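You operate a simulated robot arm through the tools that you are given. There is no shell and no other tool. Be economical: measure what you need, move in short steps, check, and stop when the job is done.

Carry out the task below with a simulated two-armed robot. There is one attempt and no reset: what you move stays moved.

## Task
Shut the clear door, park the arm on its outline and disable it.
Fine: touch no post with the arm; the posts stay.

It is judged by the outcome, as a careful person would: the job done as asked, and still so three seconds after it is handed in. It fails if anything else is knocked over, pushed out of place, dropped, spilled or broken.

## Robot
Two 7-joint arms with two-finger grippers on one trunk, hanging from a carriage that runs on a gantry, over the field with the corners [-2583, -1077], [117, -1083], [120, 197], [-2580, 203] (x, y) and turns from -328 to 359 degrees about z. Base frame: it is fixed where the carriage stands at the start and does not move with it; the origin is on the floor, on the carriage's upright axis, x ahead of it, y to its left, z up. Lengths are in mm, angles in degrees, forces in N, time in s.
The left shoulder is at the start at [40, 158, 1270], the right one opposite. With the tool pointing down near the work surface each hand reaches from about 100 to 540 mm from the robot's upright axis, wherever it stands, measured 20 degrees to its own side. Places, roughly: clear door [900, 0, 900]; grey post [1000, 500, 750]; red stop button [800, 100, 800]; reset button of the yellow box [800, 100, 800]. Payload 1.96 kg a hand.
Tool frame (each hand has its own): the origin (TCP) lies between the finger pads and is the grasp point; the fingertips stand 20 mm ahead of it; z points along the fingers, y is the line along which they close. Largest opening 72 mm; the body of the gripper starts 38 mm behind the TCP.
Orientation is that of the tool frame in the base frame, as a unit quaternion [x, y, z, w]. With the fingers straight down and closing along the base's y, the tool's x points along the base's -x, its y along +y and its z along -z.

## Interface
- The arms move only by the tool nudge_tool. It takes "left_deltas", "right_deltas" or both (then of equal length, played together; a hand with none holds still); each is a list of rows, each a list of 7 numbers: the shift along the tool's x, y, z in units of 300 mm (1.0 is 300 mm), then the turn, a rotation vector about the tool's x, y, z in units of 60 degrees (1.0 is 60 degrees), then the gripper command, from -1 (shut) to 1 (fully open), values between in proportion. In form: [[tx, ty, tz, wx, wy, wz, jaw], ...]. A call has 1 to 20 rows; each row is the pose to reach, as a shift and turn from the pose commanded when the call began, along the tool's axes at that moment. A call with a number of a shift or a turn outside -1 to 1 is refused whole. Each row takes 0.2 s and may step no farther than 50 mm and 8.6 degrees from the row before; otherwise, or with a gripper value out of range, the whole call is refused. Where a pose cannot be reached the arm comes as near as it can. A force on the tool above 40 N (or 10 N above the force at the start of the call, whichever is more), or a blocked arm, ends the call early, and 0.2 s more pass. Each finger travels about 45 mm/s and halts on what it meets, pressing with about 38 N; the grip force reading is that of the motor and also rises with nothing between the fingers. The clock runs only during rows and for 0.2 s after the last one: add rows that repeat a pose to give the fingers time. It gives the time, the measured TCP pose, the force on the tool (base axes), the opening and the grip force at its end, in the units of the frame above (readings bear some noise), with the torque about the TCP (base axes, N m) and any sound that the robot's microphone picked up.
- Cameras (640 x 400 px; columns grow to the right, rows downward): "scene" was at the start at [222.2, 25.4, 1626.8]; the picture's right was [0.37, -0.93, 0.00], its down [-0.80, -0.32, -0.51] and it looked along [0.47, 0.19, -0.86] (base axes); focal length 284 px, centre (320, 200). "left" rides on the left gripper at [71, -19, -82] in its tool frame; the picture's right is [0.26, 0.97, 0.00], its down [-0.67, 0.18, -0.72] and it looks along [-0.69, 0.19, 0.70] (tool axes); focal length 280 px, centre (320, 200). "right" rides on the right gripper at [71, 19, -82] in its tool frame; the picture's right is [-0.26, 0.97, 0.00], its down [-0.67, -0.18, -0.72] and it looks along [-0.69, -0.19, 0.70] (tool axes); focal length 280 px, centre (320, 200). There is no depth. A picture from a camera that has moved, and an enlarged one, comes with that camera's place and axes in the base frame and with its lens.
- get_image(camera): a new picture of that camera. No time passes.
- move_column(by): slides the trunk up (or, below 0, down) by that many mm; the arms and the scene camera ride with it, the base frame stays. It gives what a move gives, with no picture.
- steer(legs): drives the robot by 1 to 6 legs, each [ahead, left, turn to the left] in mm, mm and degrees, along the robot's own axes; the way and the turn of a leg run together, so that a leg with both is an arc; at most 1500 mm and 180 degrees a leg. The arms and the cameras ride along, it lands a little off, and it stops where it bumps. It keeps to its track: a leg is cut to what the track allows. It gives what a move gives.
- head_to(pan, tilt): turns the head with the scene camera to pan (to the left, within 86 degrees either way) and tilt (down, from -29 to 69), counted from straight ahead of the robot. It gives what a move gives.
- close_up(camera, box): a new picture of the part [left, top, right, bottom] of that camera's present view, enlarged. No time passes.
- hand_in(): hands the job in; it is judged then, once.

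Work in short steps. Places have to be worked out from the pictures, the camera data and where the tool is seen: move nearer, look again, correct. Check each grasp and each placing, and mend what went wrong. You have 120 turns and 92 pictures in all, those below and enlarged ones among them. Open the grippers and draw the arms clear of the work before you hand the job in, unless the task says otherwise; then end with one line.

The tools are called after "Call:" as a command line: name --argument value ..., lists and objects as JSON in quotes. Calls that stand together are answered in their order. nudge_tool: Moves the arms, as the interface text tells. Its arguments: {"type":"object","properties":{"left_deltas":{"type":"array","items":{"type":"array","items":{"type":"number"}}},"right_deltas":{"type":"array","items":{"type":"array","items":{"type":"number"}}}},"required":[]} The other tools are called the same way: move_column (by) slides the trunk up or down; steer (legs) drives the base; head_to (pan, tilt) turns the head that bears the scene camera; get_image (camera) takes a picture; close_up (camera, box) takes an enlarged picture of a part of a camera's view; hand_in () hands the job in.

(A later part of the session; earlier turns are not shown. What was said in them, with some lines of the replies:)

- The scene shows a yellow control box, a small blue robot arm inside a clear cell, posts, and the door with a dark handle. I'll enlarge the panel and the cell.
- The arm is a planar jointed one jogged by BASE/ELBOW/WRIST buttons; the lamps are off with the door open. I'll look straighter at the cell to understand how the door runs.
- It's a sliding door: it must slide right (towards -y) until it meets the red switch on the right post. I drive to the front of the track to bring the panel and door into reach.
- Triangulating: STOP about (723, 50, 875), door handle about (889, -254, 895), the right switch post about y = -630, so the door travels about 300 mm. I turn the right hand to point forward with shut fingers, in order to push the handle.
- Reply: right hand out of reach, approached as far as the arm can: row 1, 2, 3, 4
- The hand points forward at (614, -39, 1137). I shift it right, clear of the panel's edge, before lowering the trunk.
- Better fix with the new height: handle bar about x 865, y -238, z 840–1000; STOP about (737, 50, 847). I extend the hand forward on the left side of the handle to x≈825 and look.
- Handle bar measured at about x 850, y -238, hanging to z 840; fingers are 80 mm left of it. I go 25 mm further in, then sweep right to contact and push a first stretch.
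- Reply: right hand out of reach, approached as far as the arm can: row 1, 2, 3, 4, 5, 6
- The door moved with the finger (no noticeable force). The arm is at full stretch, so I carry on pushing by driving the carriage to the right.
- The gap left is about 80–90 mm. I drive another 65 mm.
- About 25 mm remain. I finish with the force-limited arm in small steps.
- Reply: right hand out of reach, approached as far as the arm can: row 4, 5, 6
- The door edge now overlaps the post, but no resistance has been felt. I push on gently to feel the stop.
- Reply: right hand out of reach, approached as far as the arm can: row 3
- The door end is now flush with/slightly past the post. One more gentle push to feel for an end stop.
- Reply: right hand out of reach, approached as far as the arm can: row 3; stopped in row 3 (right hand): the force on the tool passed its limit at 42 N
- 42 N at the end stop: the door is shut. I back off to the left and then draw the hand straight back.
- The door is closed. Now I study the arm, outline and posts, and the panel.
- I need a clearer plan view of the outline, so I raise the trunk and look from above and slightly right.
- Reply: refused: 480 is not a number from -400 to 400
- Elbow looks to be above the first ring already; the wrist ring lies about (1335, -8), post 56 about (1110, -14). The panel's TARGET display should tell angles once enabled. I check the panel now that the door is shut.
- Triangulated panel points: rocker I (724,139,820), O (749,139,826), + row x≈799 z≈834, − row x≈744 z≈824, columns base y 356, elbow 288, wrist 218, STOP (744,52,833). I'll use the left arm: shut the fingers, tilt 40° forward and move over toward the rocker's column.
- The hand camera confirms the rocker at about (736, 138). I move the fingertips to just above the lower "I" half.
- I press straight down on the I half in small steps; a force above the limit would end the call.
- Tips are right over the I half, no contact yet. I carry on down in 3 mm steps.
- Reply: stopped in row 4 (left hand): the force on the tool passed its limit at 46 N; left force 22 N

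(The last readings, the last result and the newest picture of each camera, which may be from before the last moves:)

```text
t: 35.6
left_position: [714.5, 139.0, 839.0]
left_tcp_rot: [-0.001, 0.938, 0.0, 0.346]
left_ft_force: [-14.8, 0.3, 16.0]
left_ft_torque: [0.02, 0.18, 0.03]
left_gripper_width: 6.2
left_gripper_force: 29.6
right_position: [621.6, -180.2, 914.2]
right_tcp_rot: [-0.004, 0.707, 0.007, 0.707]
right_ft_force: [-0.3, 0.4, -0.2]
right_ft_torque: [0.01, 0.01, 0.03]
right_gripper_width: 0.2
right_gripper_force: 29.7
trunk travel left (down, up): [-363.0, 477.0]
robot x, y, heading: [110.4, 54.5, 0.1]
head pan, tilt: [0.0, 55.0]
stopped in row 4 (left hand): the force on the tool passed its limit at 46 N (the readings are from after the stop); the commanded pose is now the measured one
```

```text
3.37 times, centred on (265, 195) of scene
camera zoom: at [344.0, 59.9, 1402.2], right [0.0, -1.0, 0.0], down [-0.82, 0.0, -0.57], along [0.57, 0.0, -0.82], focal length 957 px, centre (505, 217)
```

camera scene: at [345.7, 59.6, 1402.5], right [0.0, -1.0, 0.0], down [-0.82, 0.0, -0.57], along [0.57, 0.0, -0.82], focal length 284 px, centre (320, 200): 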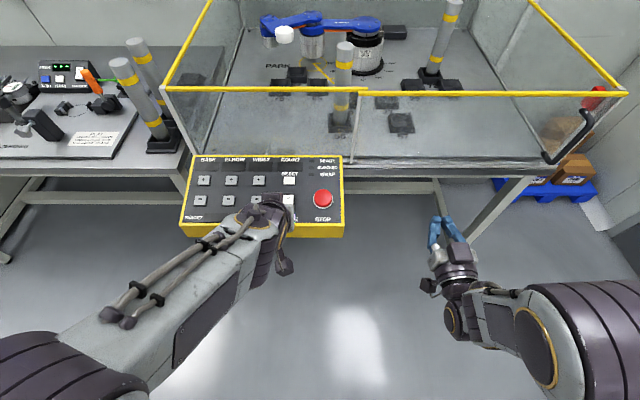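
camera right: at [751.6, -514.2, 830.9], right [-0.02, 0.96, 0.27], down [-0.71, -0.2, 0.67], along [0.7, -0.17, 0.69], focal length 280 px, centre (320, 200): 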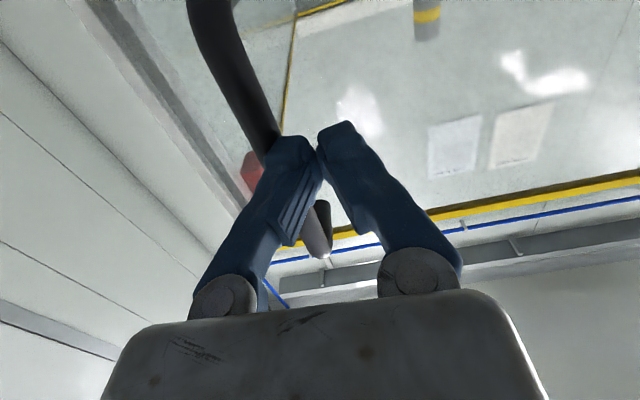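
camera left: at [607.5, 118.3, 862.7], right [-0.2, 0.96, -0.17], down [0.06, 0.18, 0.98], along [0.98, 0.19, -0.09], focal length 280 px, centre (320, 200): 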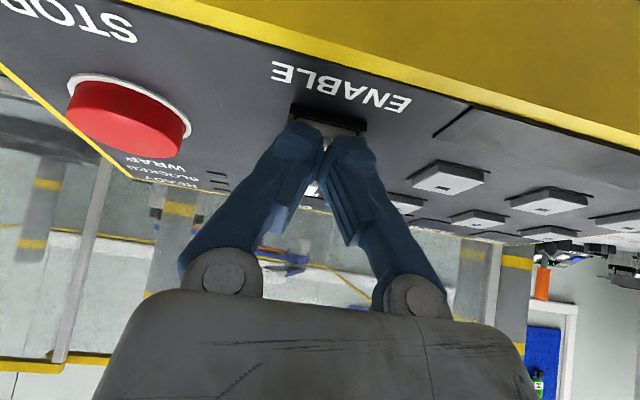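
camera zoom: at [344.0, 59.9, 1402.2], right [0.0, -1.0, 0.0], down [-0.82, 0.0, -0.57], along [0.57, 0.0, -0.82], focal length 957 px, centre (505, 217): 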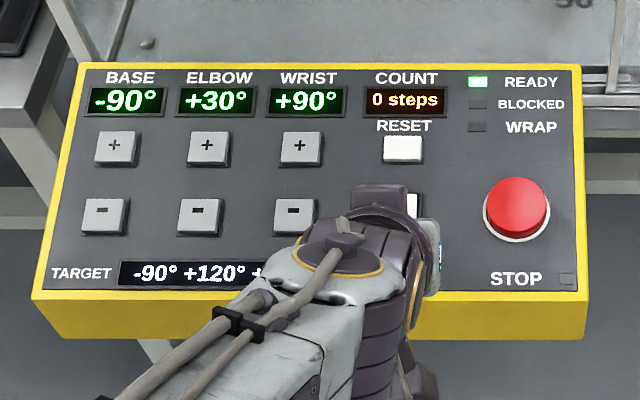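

Enabled: READY lit, BASE -90, ELBOW +30, WRIST +90; TARGET -90, +120, … I lift and pull back to read the rest.

Call:
nudge_tool --left_deltas '[[-0.03, 0.05, -0.04, 0, 0, 0, -1], [-0.086, 0.1, -0.102, 0, 0, 0, -1], [-0.06, 0.1, -0.2, 0, 0, 0, -1], [-0.06, 0.15, -0.32, 0, 0, 0, -1], [-0.06, 0.15, -0.46, 0, 0, 0, -1]]'

Call:
close_up --camera "scene" --box '[170, 140, 360, 250]'

```text
t: 36.8
left_position: [637.6, 181.3, 952.5]
left_tcp_rot: [0.0, 0.938, -0.001, 0.346]
left_ft_force: [0.0, -0.9, -1.0]
left_ft_torque: [0.0, 0.02, -0.04]
left_gripper_width: 0.0
left_gripper_force: 29.5
right_position: [623.0, -179.8, 913.6]
right_tcp_rot: [-0.004, 0.706, 0.006, 0.708]
right_ft_force: [0.0, -1.2, -1.0]
right_ft_torque: [0.01, 0.01, -0.03]
right_gripper_width: 0.1
right_gripper_force: 29.8
trunk travel left (down, up): [-363.0, 477.0]
robot x, y, heading: [113.5, 57.8, 0.0]
head pan, tilt: [0.0, 55.0]
```

```text
3.37 times, centred on (265, 195) of scene
camera zoom: at [344.9, 59.5, 1402.2], right [0.0, -1.0, 0.0], down [-0.82, 0.0, -0.57], along [0.57, 0.0, -0.82], focal length 957 px, centre (505, 217)
```

zoom: 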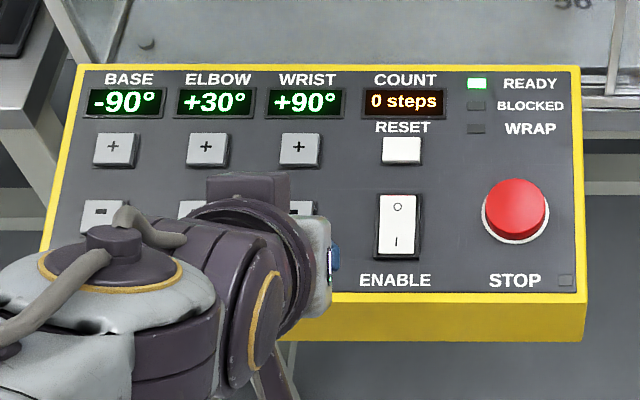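

The arm hides TARGET from the head; the hand camera should see it.

Call:
get_image --camera "left"

```text
56 pictures are left
camera left: at [531.4, 162.0, 968.8], right [-0.2, 0.96, -0.17], down [0.05, 0.18, 0.98], along [0.98, 0.19, -0.08], focal length 280 px, centre (320, 200)
```

left: 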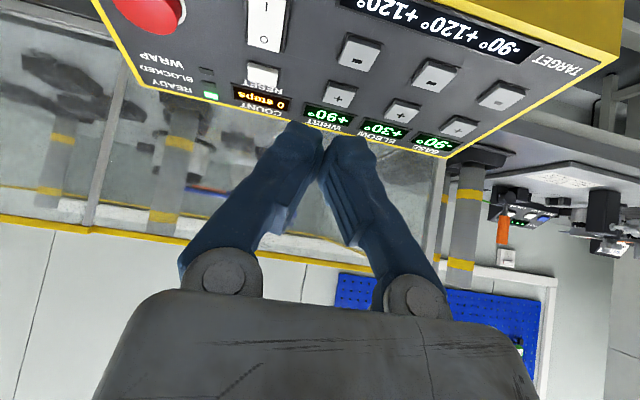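

TARGET reads -90 / +120 / +120, so WRIST +30 and ELBOW +90 remain; the geometry shows post 56 stays >150 mm away, and turning the wrist first keeps the tool clearer of the pedestal. I move above WRIST + at (800, 217).

Call:
nudge_tool --left_deltas '[[-0.064, 0.03, 0.126, 0, 0, 0, -1], [-0.128, 0.06, 0.252, 0, 0, 0, -1], [-0.191, 0.09, 0.378, 0, 0, 0, -1], [-0.255, 0.12, 0.505, 0, 0, 0, -1]]'

Call:
get_image --camera "left"

Call:
get_image --camera "scene"

```text
t: 37.8
left_position: [795.2, 218.6, 886.5]
left_tcp_rot: [0.0, 0.939, 0.001, 0.345]
left_ft_force: [0.0, 0.2, 0.0]
left_ft_torque: [0.01, 0.0, -0.03]
left_gripper_width: 0.0
left_gripper_force: 29.3
right_position: [623.7, -180.1, 914.6]
right_tcp_rot: [-0.003, 0.706, 0.006, 0.708]
right_ft_force: [0.0, 0.5, 0.2]
right_ft_torque: [0.0, 0.03, 0.01]
right_gripper_width: 0.0
right_gripper_force: 29.4
trunk travel left (down, up): [-363.0, 477.0]
robot x, y, heading: [110.5, 55.6, -0.1]
head pan, tilt: [0.0, 55.0]
```

```text
55 pictures are left
camera left: at [688.4, 199.5, 904.2], right [-0.2, 0.96, -0.17], down [0.05, 0.18, 0.98], along [0.98, 0.19, -0.09], focal length 280 px, centre (320, 200)
```

left: 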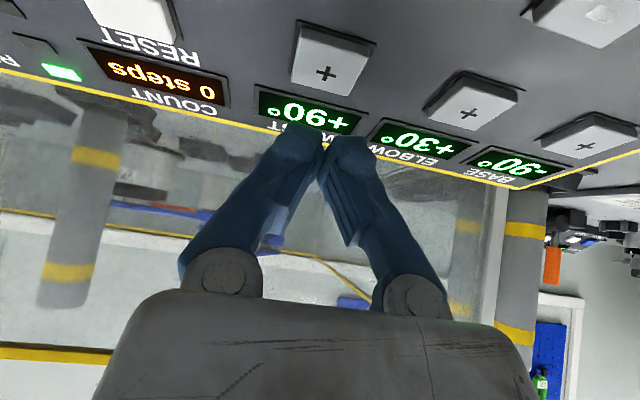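

```text
54 pictures are left
camera scene: at [345.3, 59.5, 1402.5], right [0.0, -1.0, 0.0], down [-0.82, 0.0, -0.57], along [0.57, 0.0, -0.82], focal length 284 px, centre (320, 200)
```

scene: 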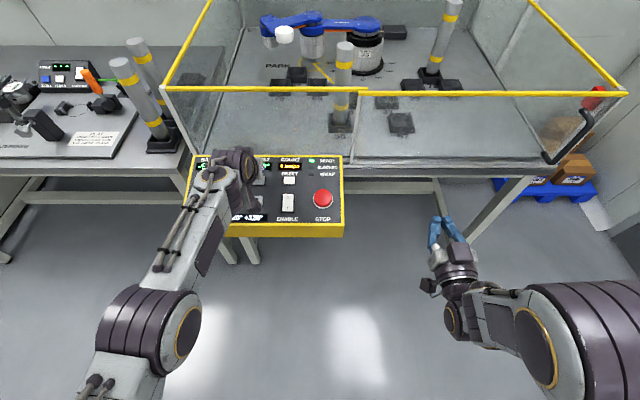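

Well aligned above WRIST +, and the hand camera sees the displays. I lower to just above the expected contact height.

Call:
nudge_tool --left_deltas '[[0.028, 0, 0.033, 0, 0, 0, -1], [0.054, 0, 0.064, 0, 0, 0, -1], [0.0605, 0, 0.072, 0, 0, 0, -1], [0.067, 0, 0.0795, 0, 0, 0, -1], [0.073, 0, 0.087, 0, 0, 0, -1]]'

Call:
get_image --camera "left"

```text
t: 39.0
left_position: [796.2, 220.9, 854.7]
left_tcp_rot: [0.0, 0.938, -0.001, 0.346]
left_ft_force: [-0.1, 0.4, 3.5]
left_ft_torque: [0.0, -0.04, 0.0]
left_gripper_width: 6.2
left_gripper_force: 29.7
right_position: [623.7, -180.6, 913.8]
right_tcp_rot: [-0.004, 0.706, 0.006, 0.708]
right_ft_force: [0.1, 0.2, -0.7]
right_ft_torque: [0.02, -0.01, 0.02]
right_gripper_width: 0.1
right_gripper_force: 29.7
trunk travel left (down, up): [-363.0, 477.0]
robot x, y, heading: [110.7, 54.1, 0.4]
head pan, tilt: [0.0, 55.0]
heard: click
```

```text
53 pictures are left
camera left: at [689.6, 200.2, 871.7], right [-0.2, 0.96, -0.17], down [0.05, 0.18, 0.98], along [0.98, 0.19, -0.08], focal length 280 px, centre (320, 200)
```

left: 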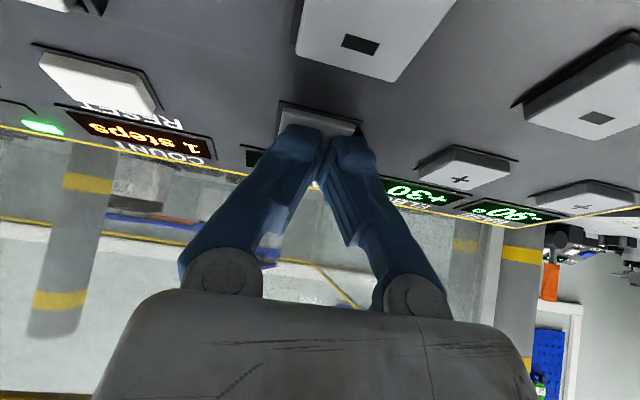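

A click, COUNT 1 step. I lift off and read the result.

Call:
nudge_tool --left_deltas '[[-0.03, 0, -0.036, 0, 0, 0, -1], [-0.067, 0, -0.0795, 0, 0, 0, -1]]'

Call:
get_image --camera "left"

Call:
close_up --camera "scene" --box '[240, 0, 470, 150]'

```text
t: 39.6
left_position: [796.5, 219.0, 885.7]
left_tcp_rot: [0.0, 0.938, 0.0, 0.345]
left_ft_force: [1.2, -0.1, 0.4]
left_ft_torque: [-0.03, 0.0, -0.01]
left_gripper_width: 0.0
left_gripper_force: 29.7
right_position: [624.0, -180.5, 912.9]
right_tcp_rot: [-0.003, 0.707, 0.005, 0.708]
right_ft_force: [0.4, 0.4, 0.2]
right_ft_torque: [0.0, -0.04, 0.01]
right_gripper_width: 0.0
right_gripper_force: 28.9
trunk travel left (down, up): [-363.0, 477.0]
robot x, y, heading: [116.1, 60.1, 0.1]
head pan, tilt: [0.0, 55.0]
```

```text
52 pictures are left
camera left: at [689.9, 199.3, 902.8], right [-0.2, 0.96, -0.17], down [0.05, 0.18, 0.98], along [0.98, 0.19, -0.08], focal length 280 px, centre (320, 200)
```

left: 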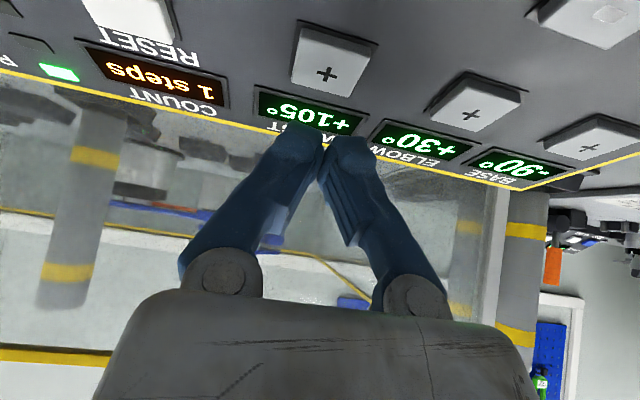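

```text
2.67 times, centred on (355, 75) of scene
camera zoom: at [345.4, 59.7, 1402.4], right [0.0, -1.0, 0.0], down [-0.82, 0.0, -0.57], along [0.57, 0.0, -0.82], focal length 757 px, centre (227, 533)
```

zoom: 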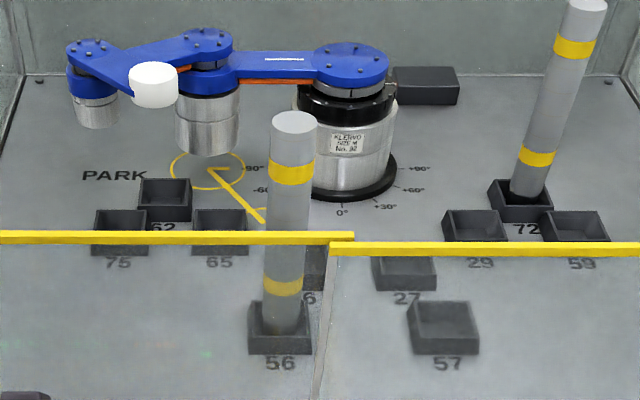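

Each step is 15°. WRIST is +105: one more press, down and up in one call.

Call:
nudge_tool --left_deltas '[[0.028, 0, 0.033, 0, 0, 0, -1], [0.054, 0, 0.064, 0, 0, 0, -1], [0.0605, 0, 0.072, 0, 0, 0, -1], [0.067, 0, 0.0795, 0, 0, 0, -1], [0.073, 0, 0.087, 0, 0, 0, -1], [0.04, 0, 0.045, 0, 0, 0, -1], [0, 0, 0, 0, 0, 0, -1]]'

Call:
get_image --camera "left"

```text
t: 41.2
left_position: [794.6, 218.6, 885.1]
left_tcp_rot: [0.0, 0.938, 0.0, 0.346]
left_ft_force: [0.5, 0.3, 0.4]
left_ft_torque: [0.01, 0.0, -0.04]
left_gripper_width: 0.0
left_gripper_force: 29.4
right_position: [624.1, -179.6, 913.0]
right_tcp_rot: [-0.004, 0.706, 0.007, 0.708]
right_ft_force: [-1.1, -0.5, 0.4]
right_ft_torque: [0.0, 0.01, 0.01]
right_gripper_width: 0.0
right_gripper_force: 29.5
trunk travel left (down, up): [-363.0, 477.0]
robot x, y, heading: [113.9, 63.0, 0.2]
head pan, tilt: [0.0, 55.0]
heard: click
```

```text
50 pictures are left
camera left: at [688.7, 199.4, 902.6], right [-0.2, 0.96, -0.17], down [0.05, 0.18, 0.98], along [0.98, 0.19, -0.08], focal length 280 px, centre (320, 200)
```

left: 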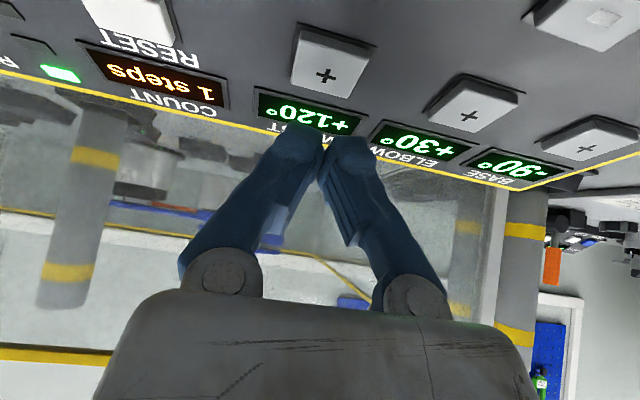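

WRIST +120 is set. I move 68 mm left to ELBOW + and press once.

Call:
nudge_tool --left_deltas '[[0, 0.113, 0, 0, 0, 0, -1], [0, 0.226, 0, 0, 0, 0, -1]]'

Call:
nudge_tool --left_deltas '[[0.028, 0, 0.033, 0, 0, 0, -1], [0.054, 0, 0.064, 0, 0, 0, -1], [0.0605, 0, 0.072, 0, 0, 0, -1], [0.067, 0, 0.0795, 0, 0, 0, -1], [0.073, 0, 0.087, 0, 0, 0, -1], [0.04, 0, 0.045, 0, 0, 0, -1], [0, 0, 0, 0, 0, 0, -1]]'

Call:
get_image --camera "left"

Call:
close_up --camera "scene" --box '[240, 0, 470, 150]'

```text
t: 41.8
left_position: [795.4, 288.0, 886.4]
left_tcp_rot: [-0.001, 0.938, 0.0, 0.346]
left_ft_force: [0.5, -0.3, -0.3]
left_ft_torque: [-0.01, 0.0, -0.01]
left_gripper_width: 0.0
left_gripper_force: 29.9
right_position: [624.0, -178.8, 913.6]
right_tcp_rot: [-0.004, 0.707, 0.006, 0.708]
right_ft_force: [-0.4, 0.4, 0.3]
right_ft_torque: [0.02, 0.03, 0.05]
right_gripper_width: 0.1
right_gripper_force: 30.1
trunk travel left (down, up): [-363.0, 477.0]
robot x, y, heading: [114.0, 56.1, -0.0]
head pan, tilt: [0.0, 55.0]
```

```text
t: 43.4
left_position: [796.8, 285.6, 884.9]
left_tcp_rot: [-0.001, 0.938, 0.0, 0.346]
left_ft_force: [-0.3, -0.3, 0.6]
left_ft_torque: [-0.01, -0.03, -0.02]
left_gripper_width: 0.0
left_gripper_force: 29.4
right_position: [623.2, -180.0, 913.4]
right_tcp_rot: [-0.004, 0.706, 0.006, 0.708]
right_ft_force: [0.6, -0.2, -0.4]
right_ft_torque: [0.01, 0.02, 0.04]
right_gripper_width: 0.3
right_gripper_force: 29.8
trunk travel left (down, up): [-363.0, 477.0]
robot x, y, heading: [114.1, 59.8, -0.1]
head pan, tilt: [0.0, 55.0]
heard: click
```

```text
49 pictures are left
camera left: at [689.9, 267.5, 902.7], right [-0.2, 0.96, -0.17], down [0.05, 0.18, 0.98], along [0.98, 0.19, -0.08], focal length 280 px, centre (320, 200)
```

left: 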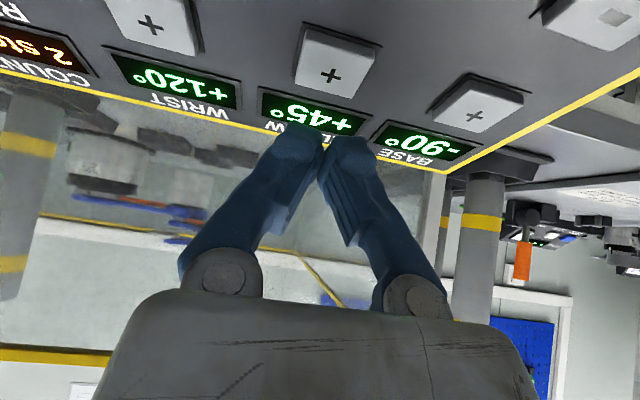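

```text
2.67 times, centred on (355, 75) of scene
camera zoom: at [345.4, 59.6, 1402.4], right [0.0, -1.0, 0.0], down [-0.82, 0.0, -0.57], along [0.57, 0.0, -0.82], focal length 757 px, centre (227, 533)
```

zoom: 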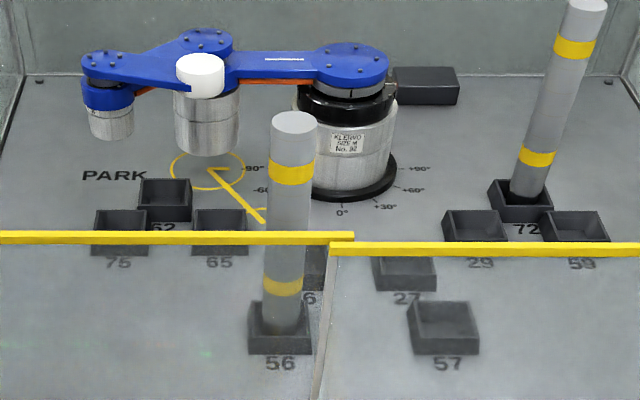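

ELBOW +45, moving the right way. Two more presses, then check the clearance.

Call:
nudge_tool --left_deltas '[[0.028, 0, 0.033, 0, 0, 0, -1], [0.054, 0, 0.064, 0, 0, 0, -1], [0.0605, 0, 0.072, 0, 0, 0, -1], [0.067, 0, 0.0795, 0, 0, 0, -1], [0.073, 0, 0.087, 0, 0, 0, -1], [0.04, 0, 0.045, 0, 0, 0, -1], [0, 0, 0, 0, 0, 0, -1]]'

Call:
nudge_tool --left_deltas '[[0.028, 0, 0.033, 0, 0, 0, -1], [0.054, 0, 0.064, 0, 0, 0, -1], [0.0605, 0, 0.072, 0, 0, 0, -1], [0.067, 0, 0.0795, 0, 0, 0, -1], [0.073, 0, 0.087, 0, 0, 0, -1], [0.04, 0, 0.045, 0, 0, 0, -1], [0, 0, 0, 0, 0, 0, -1]]'

Call:
get_image --camera "left"

Call:
close_up --camera "scene" --box '[240, 0, 470, 150]'

```text
t: 45.0
left_position: [794.3, 289.0, 887.2]
left_tcp_rot: [-0.001, 0.938, 0.0, 0.347]
left_ft_force: [0.3, -0.4, -0.4]
left_ft_torque: [-0.03, 0.01, 0.01]
left_gripper_width: 0.0
left_gripper_force: 29.6
right_position: [624.5, -179.1, 914.6]
right_tcp_rot: [-0.004, 0.707, 0.005, 0.708]
right_ft_force: [-0.1, -0.5, -0.6]
right_ft_torque: [-0.01, -0.03, 0.0]
right_gripper_width: 0.0
right_gripper_force: 30.0
trunk travel left (down, up): [-363.0, 477.0]
robot x, y, heading: [114.6, 61.3, 0.3]
head pan, tilt: [0.0, 55.0]
heard: click
```

```text
t: 46.6
left_position: [794.7, 286.8, 885.6]
left_tcp_rot: [-0.001, 0.938, -0.001, 0.347]
left_ft_force: [0.3, 1.2, -0.2]
left_ft_torque: [0.0, 0.01, -0.02]
left_gripper_width: 0.1
left_gripper_force: 29.2
right_position: [624.8, -178.6, 913.6]
right_tcp_rot: [-0.005, 0.707, 0.006, 0.708]
right_ft_force: [0.2, 0.8, 0.1]
right_ft_torque: [0.0, 0.01, 0.0]
right_gripper_width: 0.0
right_gripper_force: 30.1
trunk travel left (down, up): [-363.0, 477.0]
robot x, y, heading: [115.3, 54.0, 0.1]
head pan, tilt: [0.0, 55.0]
heard: click
```

```text
47 pictures are left
camera left: at [688.4, 267.2, 903.1], right [-0.2, 0.96, -0.17], down [0.05, 0.18, 0.98], along [0.98, 0.19, -0.08], focal length 280 px, centre (320, 200)
```

left: 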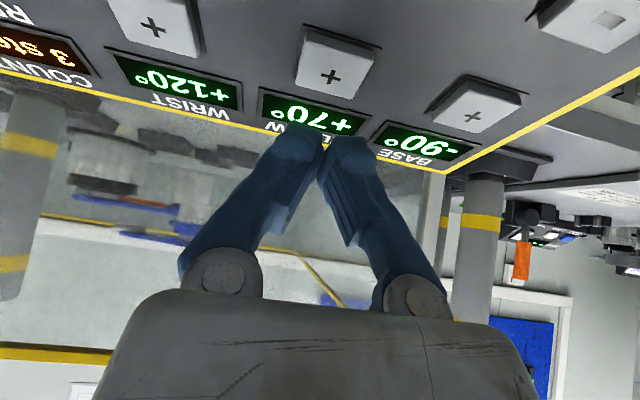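

```text
2.67 times, centred on (355, 75) of scene
camera zoom: at [345.4, 59.7, 1402.4], right [0.0, -1.0, 0.0], down [-0.82, 0.0, -0.57], along [0.57, 0.0, -0.82], focal length 757 px, centre (227, 533)
```

zoom: 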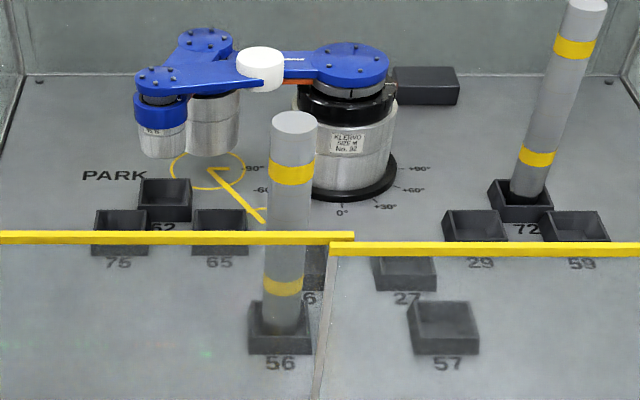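

The display was caught mid-move (70→75). I press once more and check after a pause.

Call:
nudge_tool --left_deltas '[[0.028, 0, 0.033, 0, 0, 0, -1], [0.054, 0, 0.064, 0, 0, 0, -1], [0.0605, 0, 0.072, 0, 0, 0, -1], [0.067, 0, 0.0795, 0, 0, 0, -1], [0.073, 0, 0.087, 0, 0, 0, -1], [0.04, 0, 0.045, 0, 0, 0, -1], [0, 0, 0, 0, 0, 0, -1], [0, 0, 0, 0, 0, 0, -1], [0, 0, 0, 0, 0, 0, -1], [0, 0, 0, 0, 0, 0, -1]]'

Call:
get_image --camera "left"

Call:
close_up --camera "scene" --box '[240, 0, 470, 150]'

```text
t: 48.8
left_position: [797.2, 286.8, 885.9]
left_tcp_rot: [0.0, 0.938, -0.001, 0.346]
left_ft_force: [0.3, -0.4, 0.2]
left_ft_torque: [-0.03, -0.01, 0.0]
left_gripper_width: 0.1
left_gripper_force: 29.5
right_position: [622.9, -179.5, 913.5]
right_tcp_rot: [-0.003, 0.706, 0.006, 0.708]
right_ft_force: [0.1, -0.1, 0.2]
right_ft_torque: [0.01, 0.0, -0.01]
right_gripper_width: 0.1
right_gripper_force: 29.5
trunk travel left (down, up): [-363.0, 477.0]
robot x, y, heading: [113.1, 56.8, 0.2]
head pan, tilt: [0.0, 55.0]
heard: click
```

```text
45 pictures are left
camera left: at [690.2, 266.9, 903.0], right [-0.2, 0.96, -0.17], down [0.05, 0.18, 0.98], along [0.98, 0.19, -0.08], focal length 280 px, centre (320, 200)
```

left: 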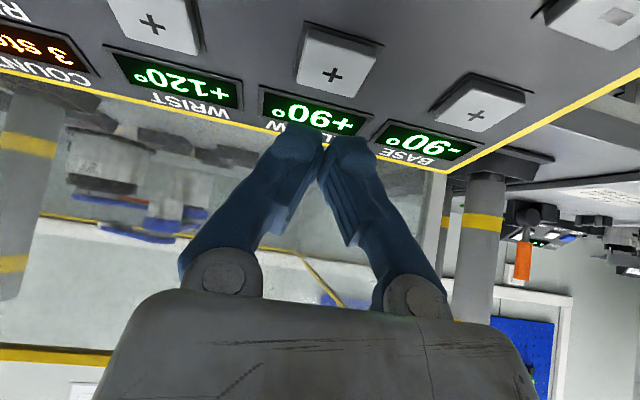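

```text
2.67 times, centred on (355, 75) of scene
camera zoom: at [345.3, 59.6, 1402.4], right [0.0, -1.0, 0.0], down [-0.82, 0.0, -0.57], along [0.57, 0.0, -0.82], focal length 757 px, centre (227, 533)
```

zoom: 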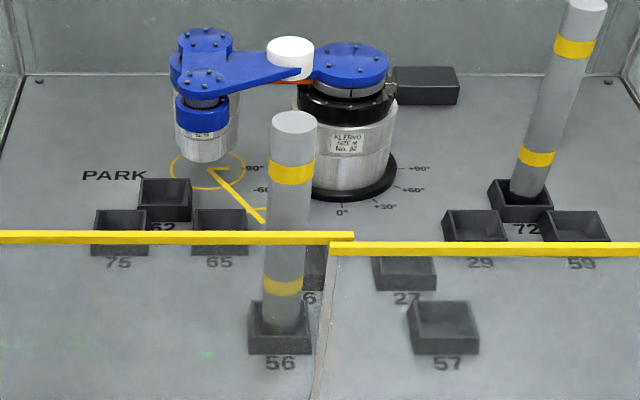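

ELBOW +90, READY still lit, no contact. Next press.

Call:
nudge_tool --left_deltas '[[0.028, 0, 0.033, 0, 0, 0, -1], [0.054, 0, 0.064, 0, 0, 0, -1], [0.0605, 0, 0.072, 0, 0, 0, -1], [0.067, 0, 0.0795, 0, 0, 0, -1], [0.073, 0, 0.087, 0, 0, 0, -1], [0.04, 0, 0.045, 0, 0, 0, -1], [0, 0, 0, 0, 0, 0, -1], [0, 0, 0, 0, 0, 0, -1], [0, 0, 0, 0, 0, 0, -1], [0, 0, 0, 0, 0, 0, -1]]'

Call:
get_image --camera "scene"

Call:
close_up --camera "scene" --box '[240, 0, 470, 150]'

```text
t: 51.0
left_position: [795.9, 287.5, 885.7]
left_tcp_rot: [0.0, 0.938, -0.001, 0.347]
left_ft_force: [-0.6, 0.5, -0.5]
left_ft_torque: [0.0, -0.01, -0.01]
left_gripper_width: 0.0
left_gripper_force: 29.3
right_position: [624.9, -179.5, 914.7]
right_tcp_rot: [-0.004, 0.706, 0.006, 0.708]
right_ft_force: [-0.8, -0.4, 0.1]
right_ft_torque: [0.0, 0.0, 0.03]
right_gripper_width: 0.2
right_gripper_force: 30.1
trunk travel left (down, up): [-363.0, 477.0]
robot x, y, heading: [112.6, 57.5, 0.2]
head pan, tilt: [0.0, 55.0]
heard: click
```

```text
43 pictures are left
camera scene: at [345.3, 59.6, 1402.4], right [0.0, -1.0, 0.0], down [-0.82, 0.0, -0.57], along [0.57, 0.0, -0.82], focal length 284 px, centre (320, 200)
```

scene: 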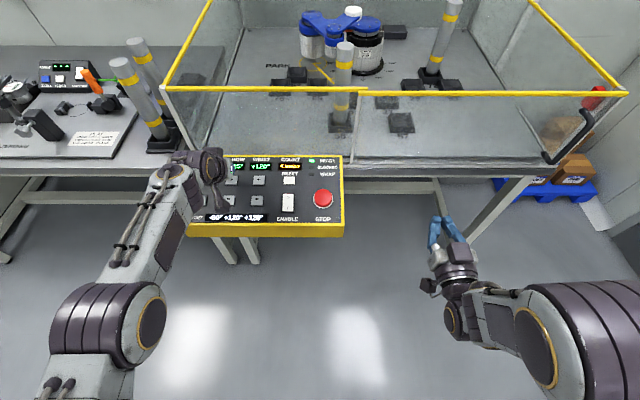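

```text
2.67 times, centred on (355, 75) of scene
camera zoom: at [345.3, 59.6, 1402.4], right [0.0, -1.0, 0.0], down [-0.82, 0.0, -0.57], along [0.57, 0.0, -0.82], focal length 757 px, centre (227, 533)
```

zoom: 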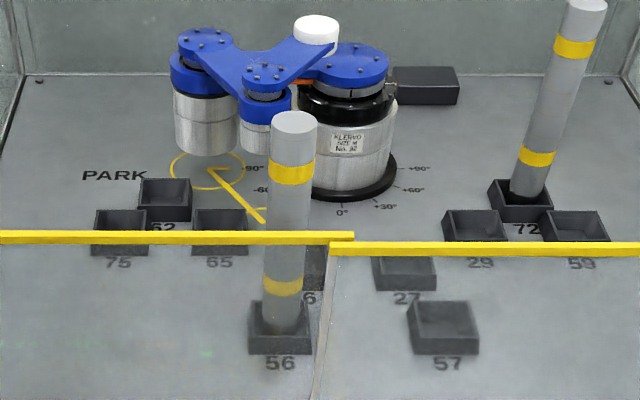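

The hand passes above link 1, all clear. I read the panel.

Call:
close_up --camera "scene" --box '[180, 145, 350, 240]'

```text
3.76 times, centred on (265, 192) of scene
camera zoom: at [345.3, 59.6, 1402.4], right [0.0, -1.0, 0.0], down [-0.82, 0.0, -0.57], along [0.57, 0.0, -0.82], focal length 1069 px, centre (527, 228)
```

zoom: 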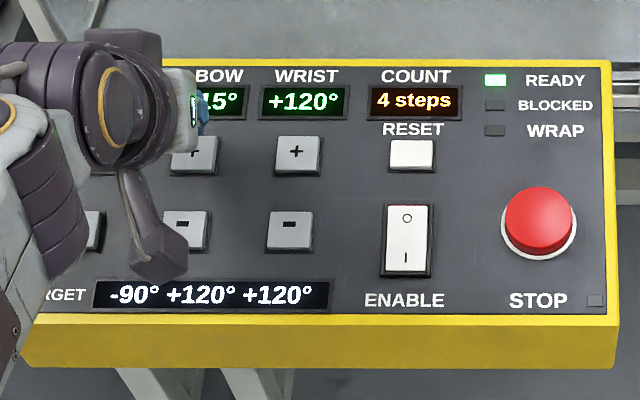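

Steps are in fact 30° and the display was mid-move; ELBOW is at ~115 heading for +120. I move the hand toward the rocker meanwhile (no press), then verify.

Call:
nudge_tool --left_deltas '[[0.0, 0, -0.05, 0, 0, 0, -1], [0.03, -0.12, -0.1, 0, 0, 0, -1], [0.06, -0.24, -0.12, 0, 0, 0, -1], [0.09, -0.36, -0.12, 0, 0, 0, -1], [0.119, -0.493, -0.117, 0, 0, 0, -1], [0.119, -0.493, -0.117, 0, 0, 0, -1], [0.119, -0.493, -0.117, 0, 0, 0, -1], [0.119, -0.493, -0.117, 0, 0, 0, -1]]'

Call:
close_up --camera "scene" --box '[180, 145, 350, 240]'

Call:
get_image --camera "left"

Call:
close_up --camera "scene" --box '[240, 0, 470, 150]'

```text
t: 52.8
left_position: [745.8, 138.6, 888.9]
left_tcp_rot: [-0.001, 0.938, 0.0, 0.347]
left_ft_force: [0.2, 0.5, 0.2]
left_ft_torque: [0.01, 0.03, 0.03]
left_gripper_width: 0.1
left_gripper_force: 29.9
right_position: [624.2, -180.1, 913.1]
right_tcp_rot: [-0.004, 0.706, 0.007, 0.708]
right_ft_force: [-1.3, -0.4, -0.5]
right_ft_torque: [0.02, -0.02, 0.0]
right_gripper_width: 0.0
right_gripper_force: 29.8
trunk travel left (down, up): [-363.0, 477.0]
robot x, y, heading: [112.9, 58.5, 0.1]
head pan, tilt: [0.0, 55.0]
```

```text
3.76 times, centred on (265, 192) of scene
camera zoom: at [345.3, 59.7, 1402.4], right [0.0, -1.0, 0.0], down [-0.82, 0.0, -0.57], along [0.57, 0.0, -0.82], focal length 1069 px, centre (527, 228)
```

zoom: 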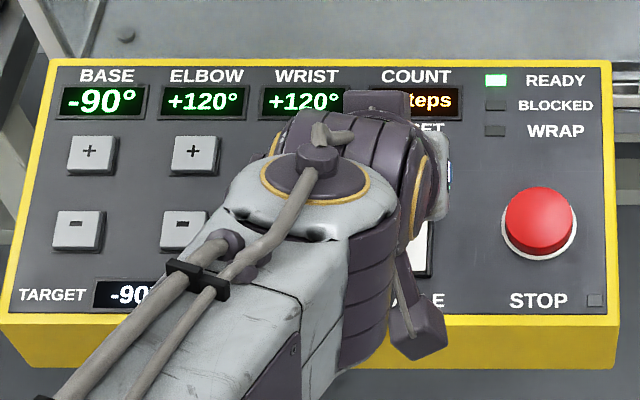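

```text
39 pictures are left
camera left: at [640.0, 119.5, 906.6], right [-0.2, 0.96, -0.17], down [0.05, 0.18, 0.98], along [0.98, 0.19, -0.08], focal length 280 px, centre (320, 200)
```

left: 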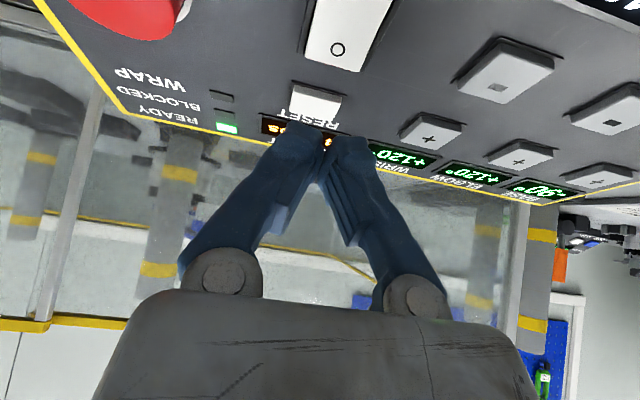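

```text
2.67 times, centred on (355, 75) of scene
camera zoom: at [345.3, 59.7, 1402.4], right [0.0, -1.0, 0.0], down [-0.82, 0.0, -0.57], along [0.57, 0.0, -0.82], focal length 757 px, centre (227, 533)
```

zoom: 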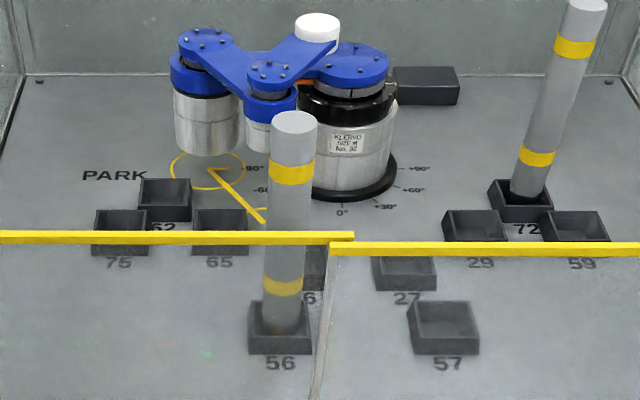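

All three match TARGET (-90/+120/+120) and the arm stands still. Now I press the O half of the ENABLE rocker.

Call:
nudge_tool --left_deltas '[[0.021, 0, 0.026, 0, 0, 0, -1], [0.043, 0, 0.051, 0, 0, 0, -1], [0.064, 0, 0.077, 0, 0, 0, -1], [0.0706, 0, 0.0845, 0, 0, 0, -1], [0.077, 0, 0.092, 0, 0, 0, -1], [0.0835, 0, 0.0997, 0, 0, 0, -1], [0.09, 0, 0.1074, 0, 0, 0, -1], [0.0965, 0, 0.115, 0, 0, 0, -1]]'

Call:
get_image --camera "left"

```text
t: 54.6
left_position: [748.2, 139.7, 846.8]
left_tcp_rot: [-0.001, 0.937, -0.001, 0.348]
left_ft_force: [-14.2, -0.4, 25.5]
left_ft_torque: [0.03, 0.14, 0.08]
left_gripper_width: 6.0
left_gripper_force: 29.3
right_position: [621.9, -179.0, 914.5]
right_tcp_rot: [-0.003, 0.706, 0.006, 0.708]
right_ft_force: [-0.1, -0.2, -0.3]
right_ft_torque: [0.0, 0.0, 0.02]
right_gripper_width: 0.0
right_gripper_force: 29.7
trunk travel left (down, up): [-363.0, 477.0]
robot x, y, heading: [114.8, 59.3, 0.0]
head pan, tilt: [0.0, 55.0]
```

```text
37 pictures are left
camera left: at [640.7, 119.8, 863.3], right [-0.2, 0.96, -0.17], down [0.04, 0.19, 0.98], along [0.98, 0.19, -0.08], focal length 280 px, centre (320, 200)
```

left: 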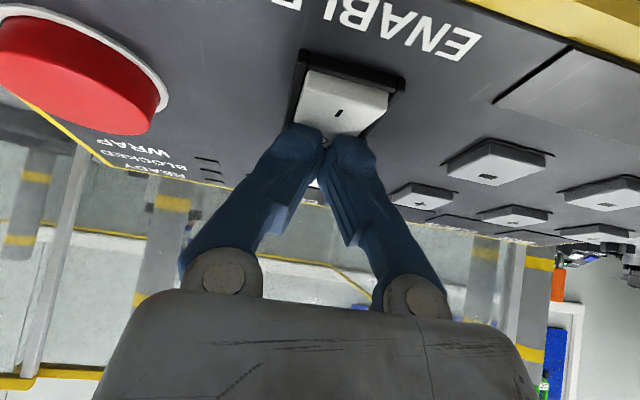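

READY and the displays are dark: disabled. I lift straight up, draw back and open both grippers clear of everything.

Call:
nudge_tool --left_deltas '[[-0.043, 0, -0.051, 0, 0, 0, -1], [-0.107, 0, -0.128, 0, 0, 0, -1], [-0.107, 0, -0.25, 0, 0, 0, -1], [-0.107, 0, -0.4, 0, 0, 0, -1], [-0.107, 0, -0.55, 0, 0, 0, -1], [-0.107, 0, -0.65, 0, 0, 0, 0], [-0.107, 0, -0.65, 0, 0, 0, 1], [-0.107, 0, -0.65, 0, 0, 0, 1], [-0.107, 0, -0.65, 0, 0, 0, 1], [-0.107, 0, -0.65, 0, 0, 0, 1]]' --right_deltas '[[0, 0, 0, 0, 0, 0, -1], [0, 0, 0, 0, 0, 0, 0], [0, 0, 0, 0, 0, 0, 1], [0, 0, 0, 0, 0, 0, 1], [0, 0, 0, 0, 0, 0, 1], [0, 0, 0, 0, 0, 0, 1], [0, 0, 0, 0, 0, 0, 1], [0, 0, 0, 0, 0, 0, 1], [0, 0, 0, 0, 0, 0, 1], [0, 0, 0, 0, 0, 0, 1]]'

Call:
steer --legs '[[-250, 0, 0]]'

Call:
head_to --pan 0 --tilt 40

Call:
get_image --camera "scene"

```text
t: 56.8
left_position: [645.9, 138.3, 1013.1]
left_tcp_rot: [0.0, 0.938, -0.001, 0.346]
left_ft_force: [0.1, 0.8, 0.5]
left_ft_torque: [0.02, 0.01, 0.0]
left_gripper_width: 71.6
left_gripper_force: 0.1
right_position: [623.3, -180.1, 914.1]
right_tcp_rot: [-0.004, 0.706, 0.006, 0.708]
right_ft_force: [0.0, 0.2, -0.1]
right_ft_torque: [-0.05, 0.04, 0.0]
right_gripper_width: 72.2
right_gripper_force: 0.1
trunk travel left (down, up): [-363.0, 477.0]
robot x, y, heading: [111.1, 60.3, 0.2]
head pan, tilt: [0.0, 55.0]
```

```text
t: 58.6
left_position: [390.2, 137.9, 1013.0]
left_tcp_rot: [-0.001, 0.938, -0.001, 0.347]
left_ft_force: [-0.5, -0.3, -0.1]
left_ft_torque: [-0.01, -0.02, -0.03]
left_gripper_width: 72.0
left_gripper_force: 0.1
right_position: [369.0, -180.6, 914.1]
right_tcp_rot: [-0.004, 0.707, 0.006, 0.707]
right_ft_force: [0.4, -0.2, -0.1]
right_ft_torque: [-0.01, 0.03, 0.03]
right_gripper_width: 72.1
right_gripper_force: 0.0
trunk travel left (down, up): [-363.0, 477.0]
robot x, y, heading: [-138.7, 57.2, 0.0]
head pan, tilt: [0.0, 55.0]
```

```text
t: 59.4
left_position: [391.2, 138.8, 1012.8]
left_tcp_rot: [-0.002, 0.938, 0.0, 0.346]
left_ft_force: [-0.6, -0.2, 0.3]
left_ft_torque: [-0.01, 0.02, -0.01]
left_gripper_width: 71.7
left_gripper_force: 0.1
right_position: [370.7, -179.9, 914.0]
right_tcp_rot: [-0.005, 0.706, 0.007, 0.708]
right_ft_force: [0.4, -0.5, 0.4]
right_ft_torque: [-0.03, 0.0, 0.01]
right_gripper_width: 72.0
right_gripper_force: 0.0
trunk travel left (down, up): [-363.0, 477.0]
robot x, y, heading: [-142.7, 58.4, 0.2]
head pan, tilt: [0.0, 40.0]
```

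```text
36 pictures are left
camera scene: at [103.9, 59.4, 1423.0], right [0.0, -1.0, 0.0], down [-0.64, 0.0, -0.77], along [0.77, 0.0, -0.64], focal length 284 px, centre (320, 200)
```

scene: 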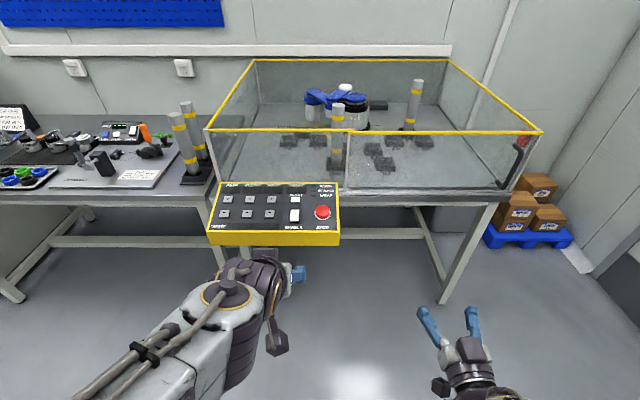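

Call:
close_up --camera "scene" --box '[200, 170, 350, 250]'

Call:
close_up --camera "scene" --box '[240, 50, 560, 210]'

```text
4.27 times, centred on (275, 210) of scene
camera zoom: at [103.9, 59.4, 1423.0], right [0.0, -1.0, 0.0], down [-0.64, 0.0, -0.77], along [0.77, 0.0, -0.64], focal length 1212 px, centre (512, 157)
```

zoom: 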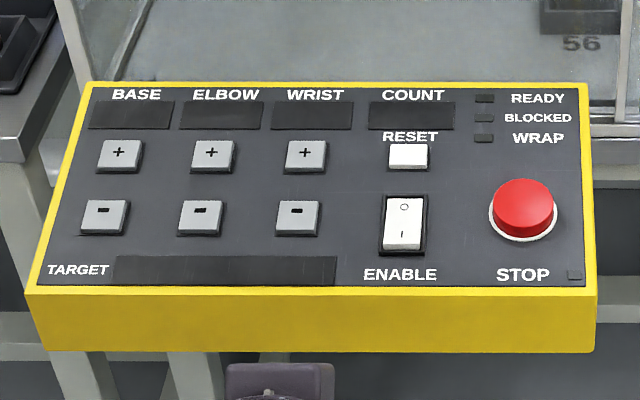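

```text
2.00 times, centred on (400, 130) of scene
camera zoom: at [103.9, 59.4, 1423.0], right [0.0, -1.0, 0.0], down [-0.64, 0.0, -0.77], along [0.77, 0.0, -0.64], focal length 568 px, centre (160, 340)
```

zoom: 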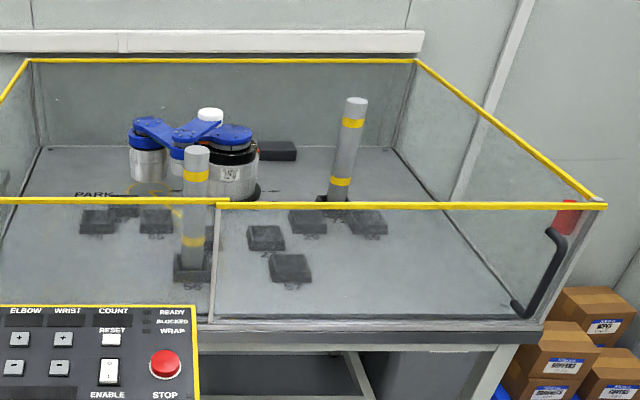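

The door is shut, the arm stands at its target, the panel is dark with the rocker at O, both posts stand, and my arms are clear and open. I hand in.

Call:
hand_in

```text
The job is handed in.
```

The clear door is shut, the arm is parked at its target (-90° / +120° / +120°) and disabled, and I saw no contact with the posts, which still stand in their places.
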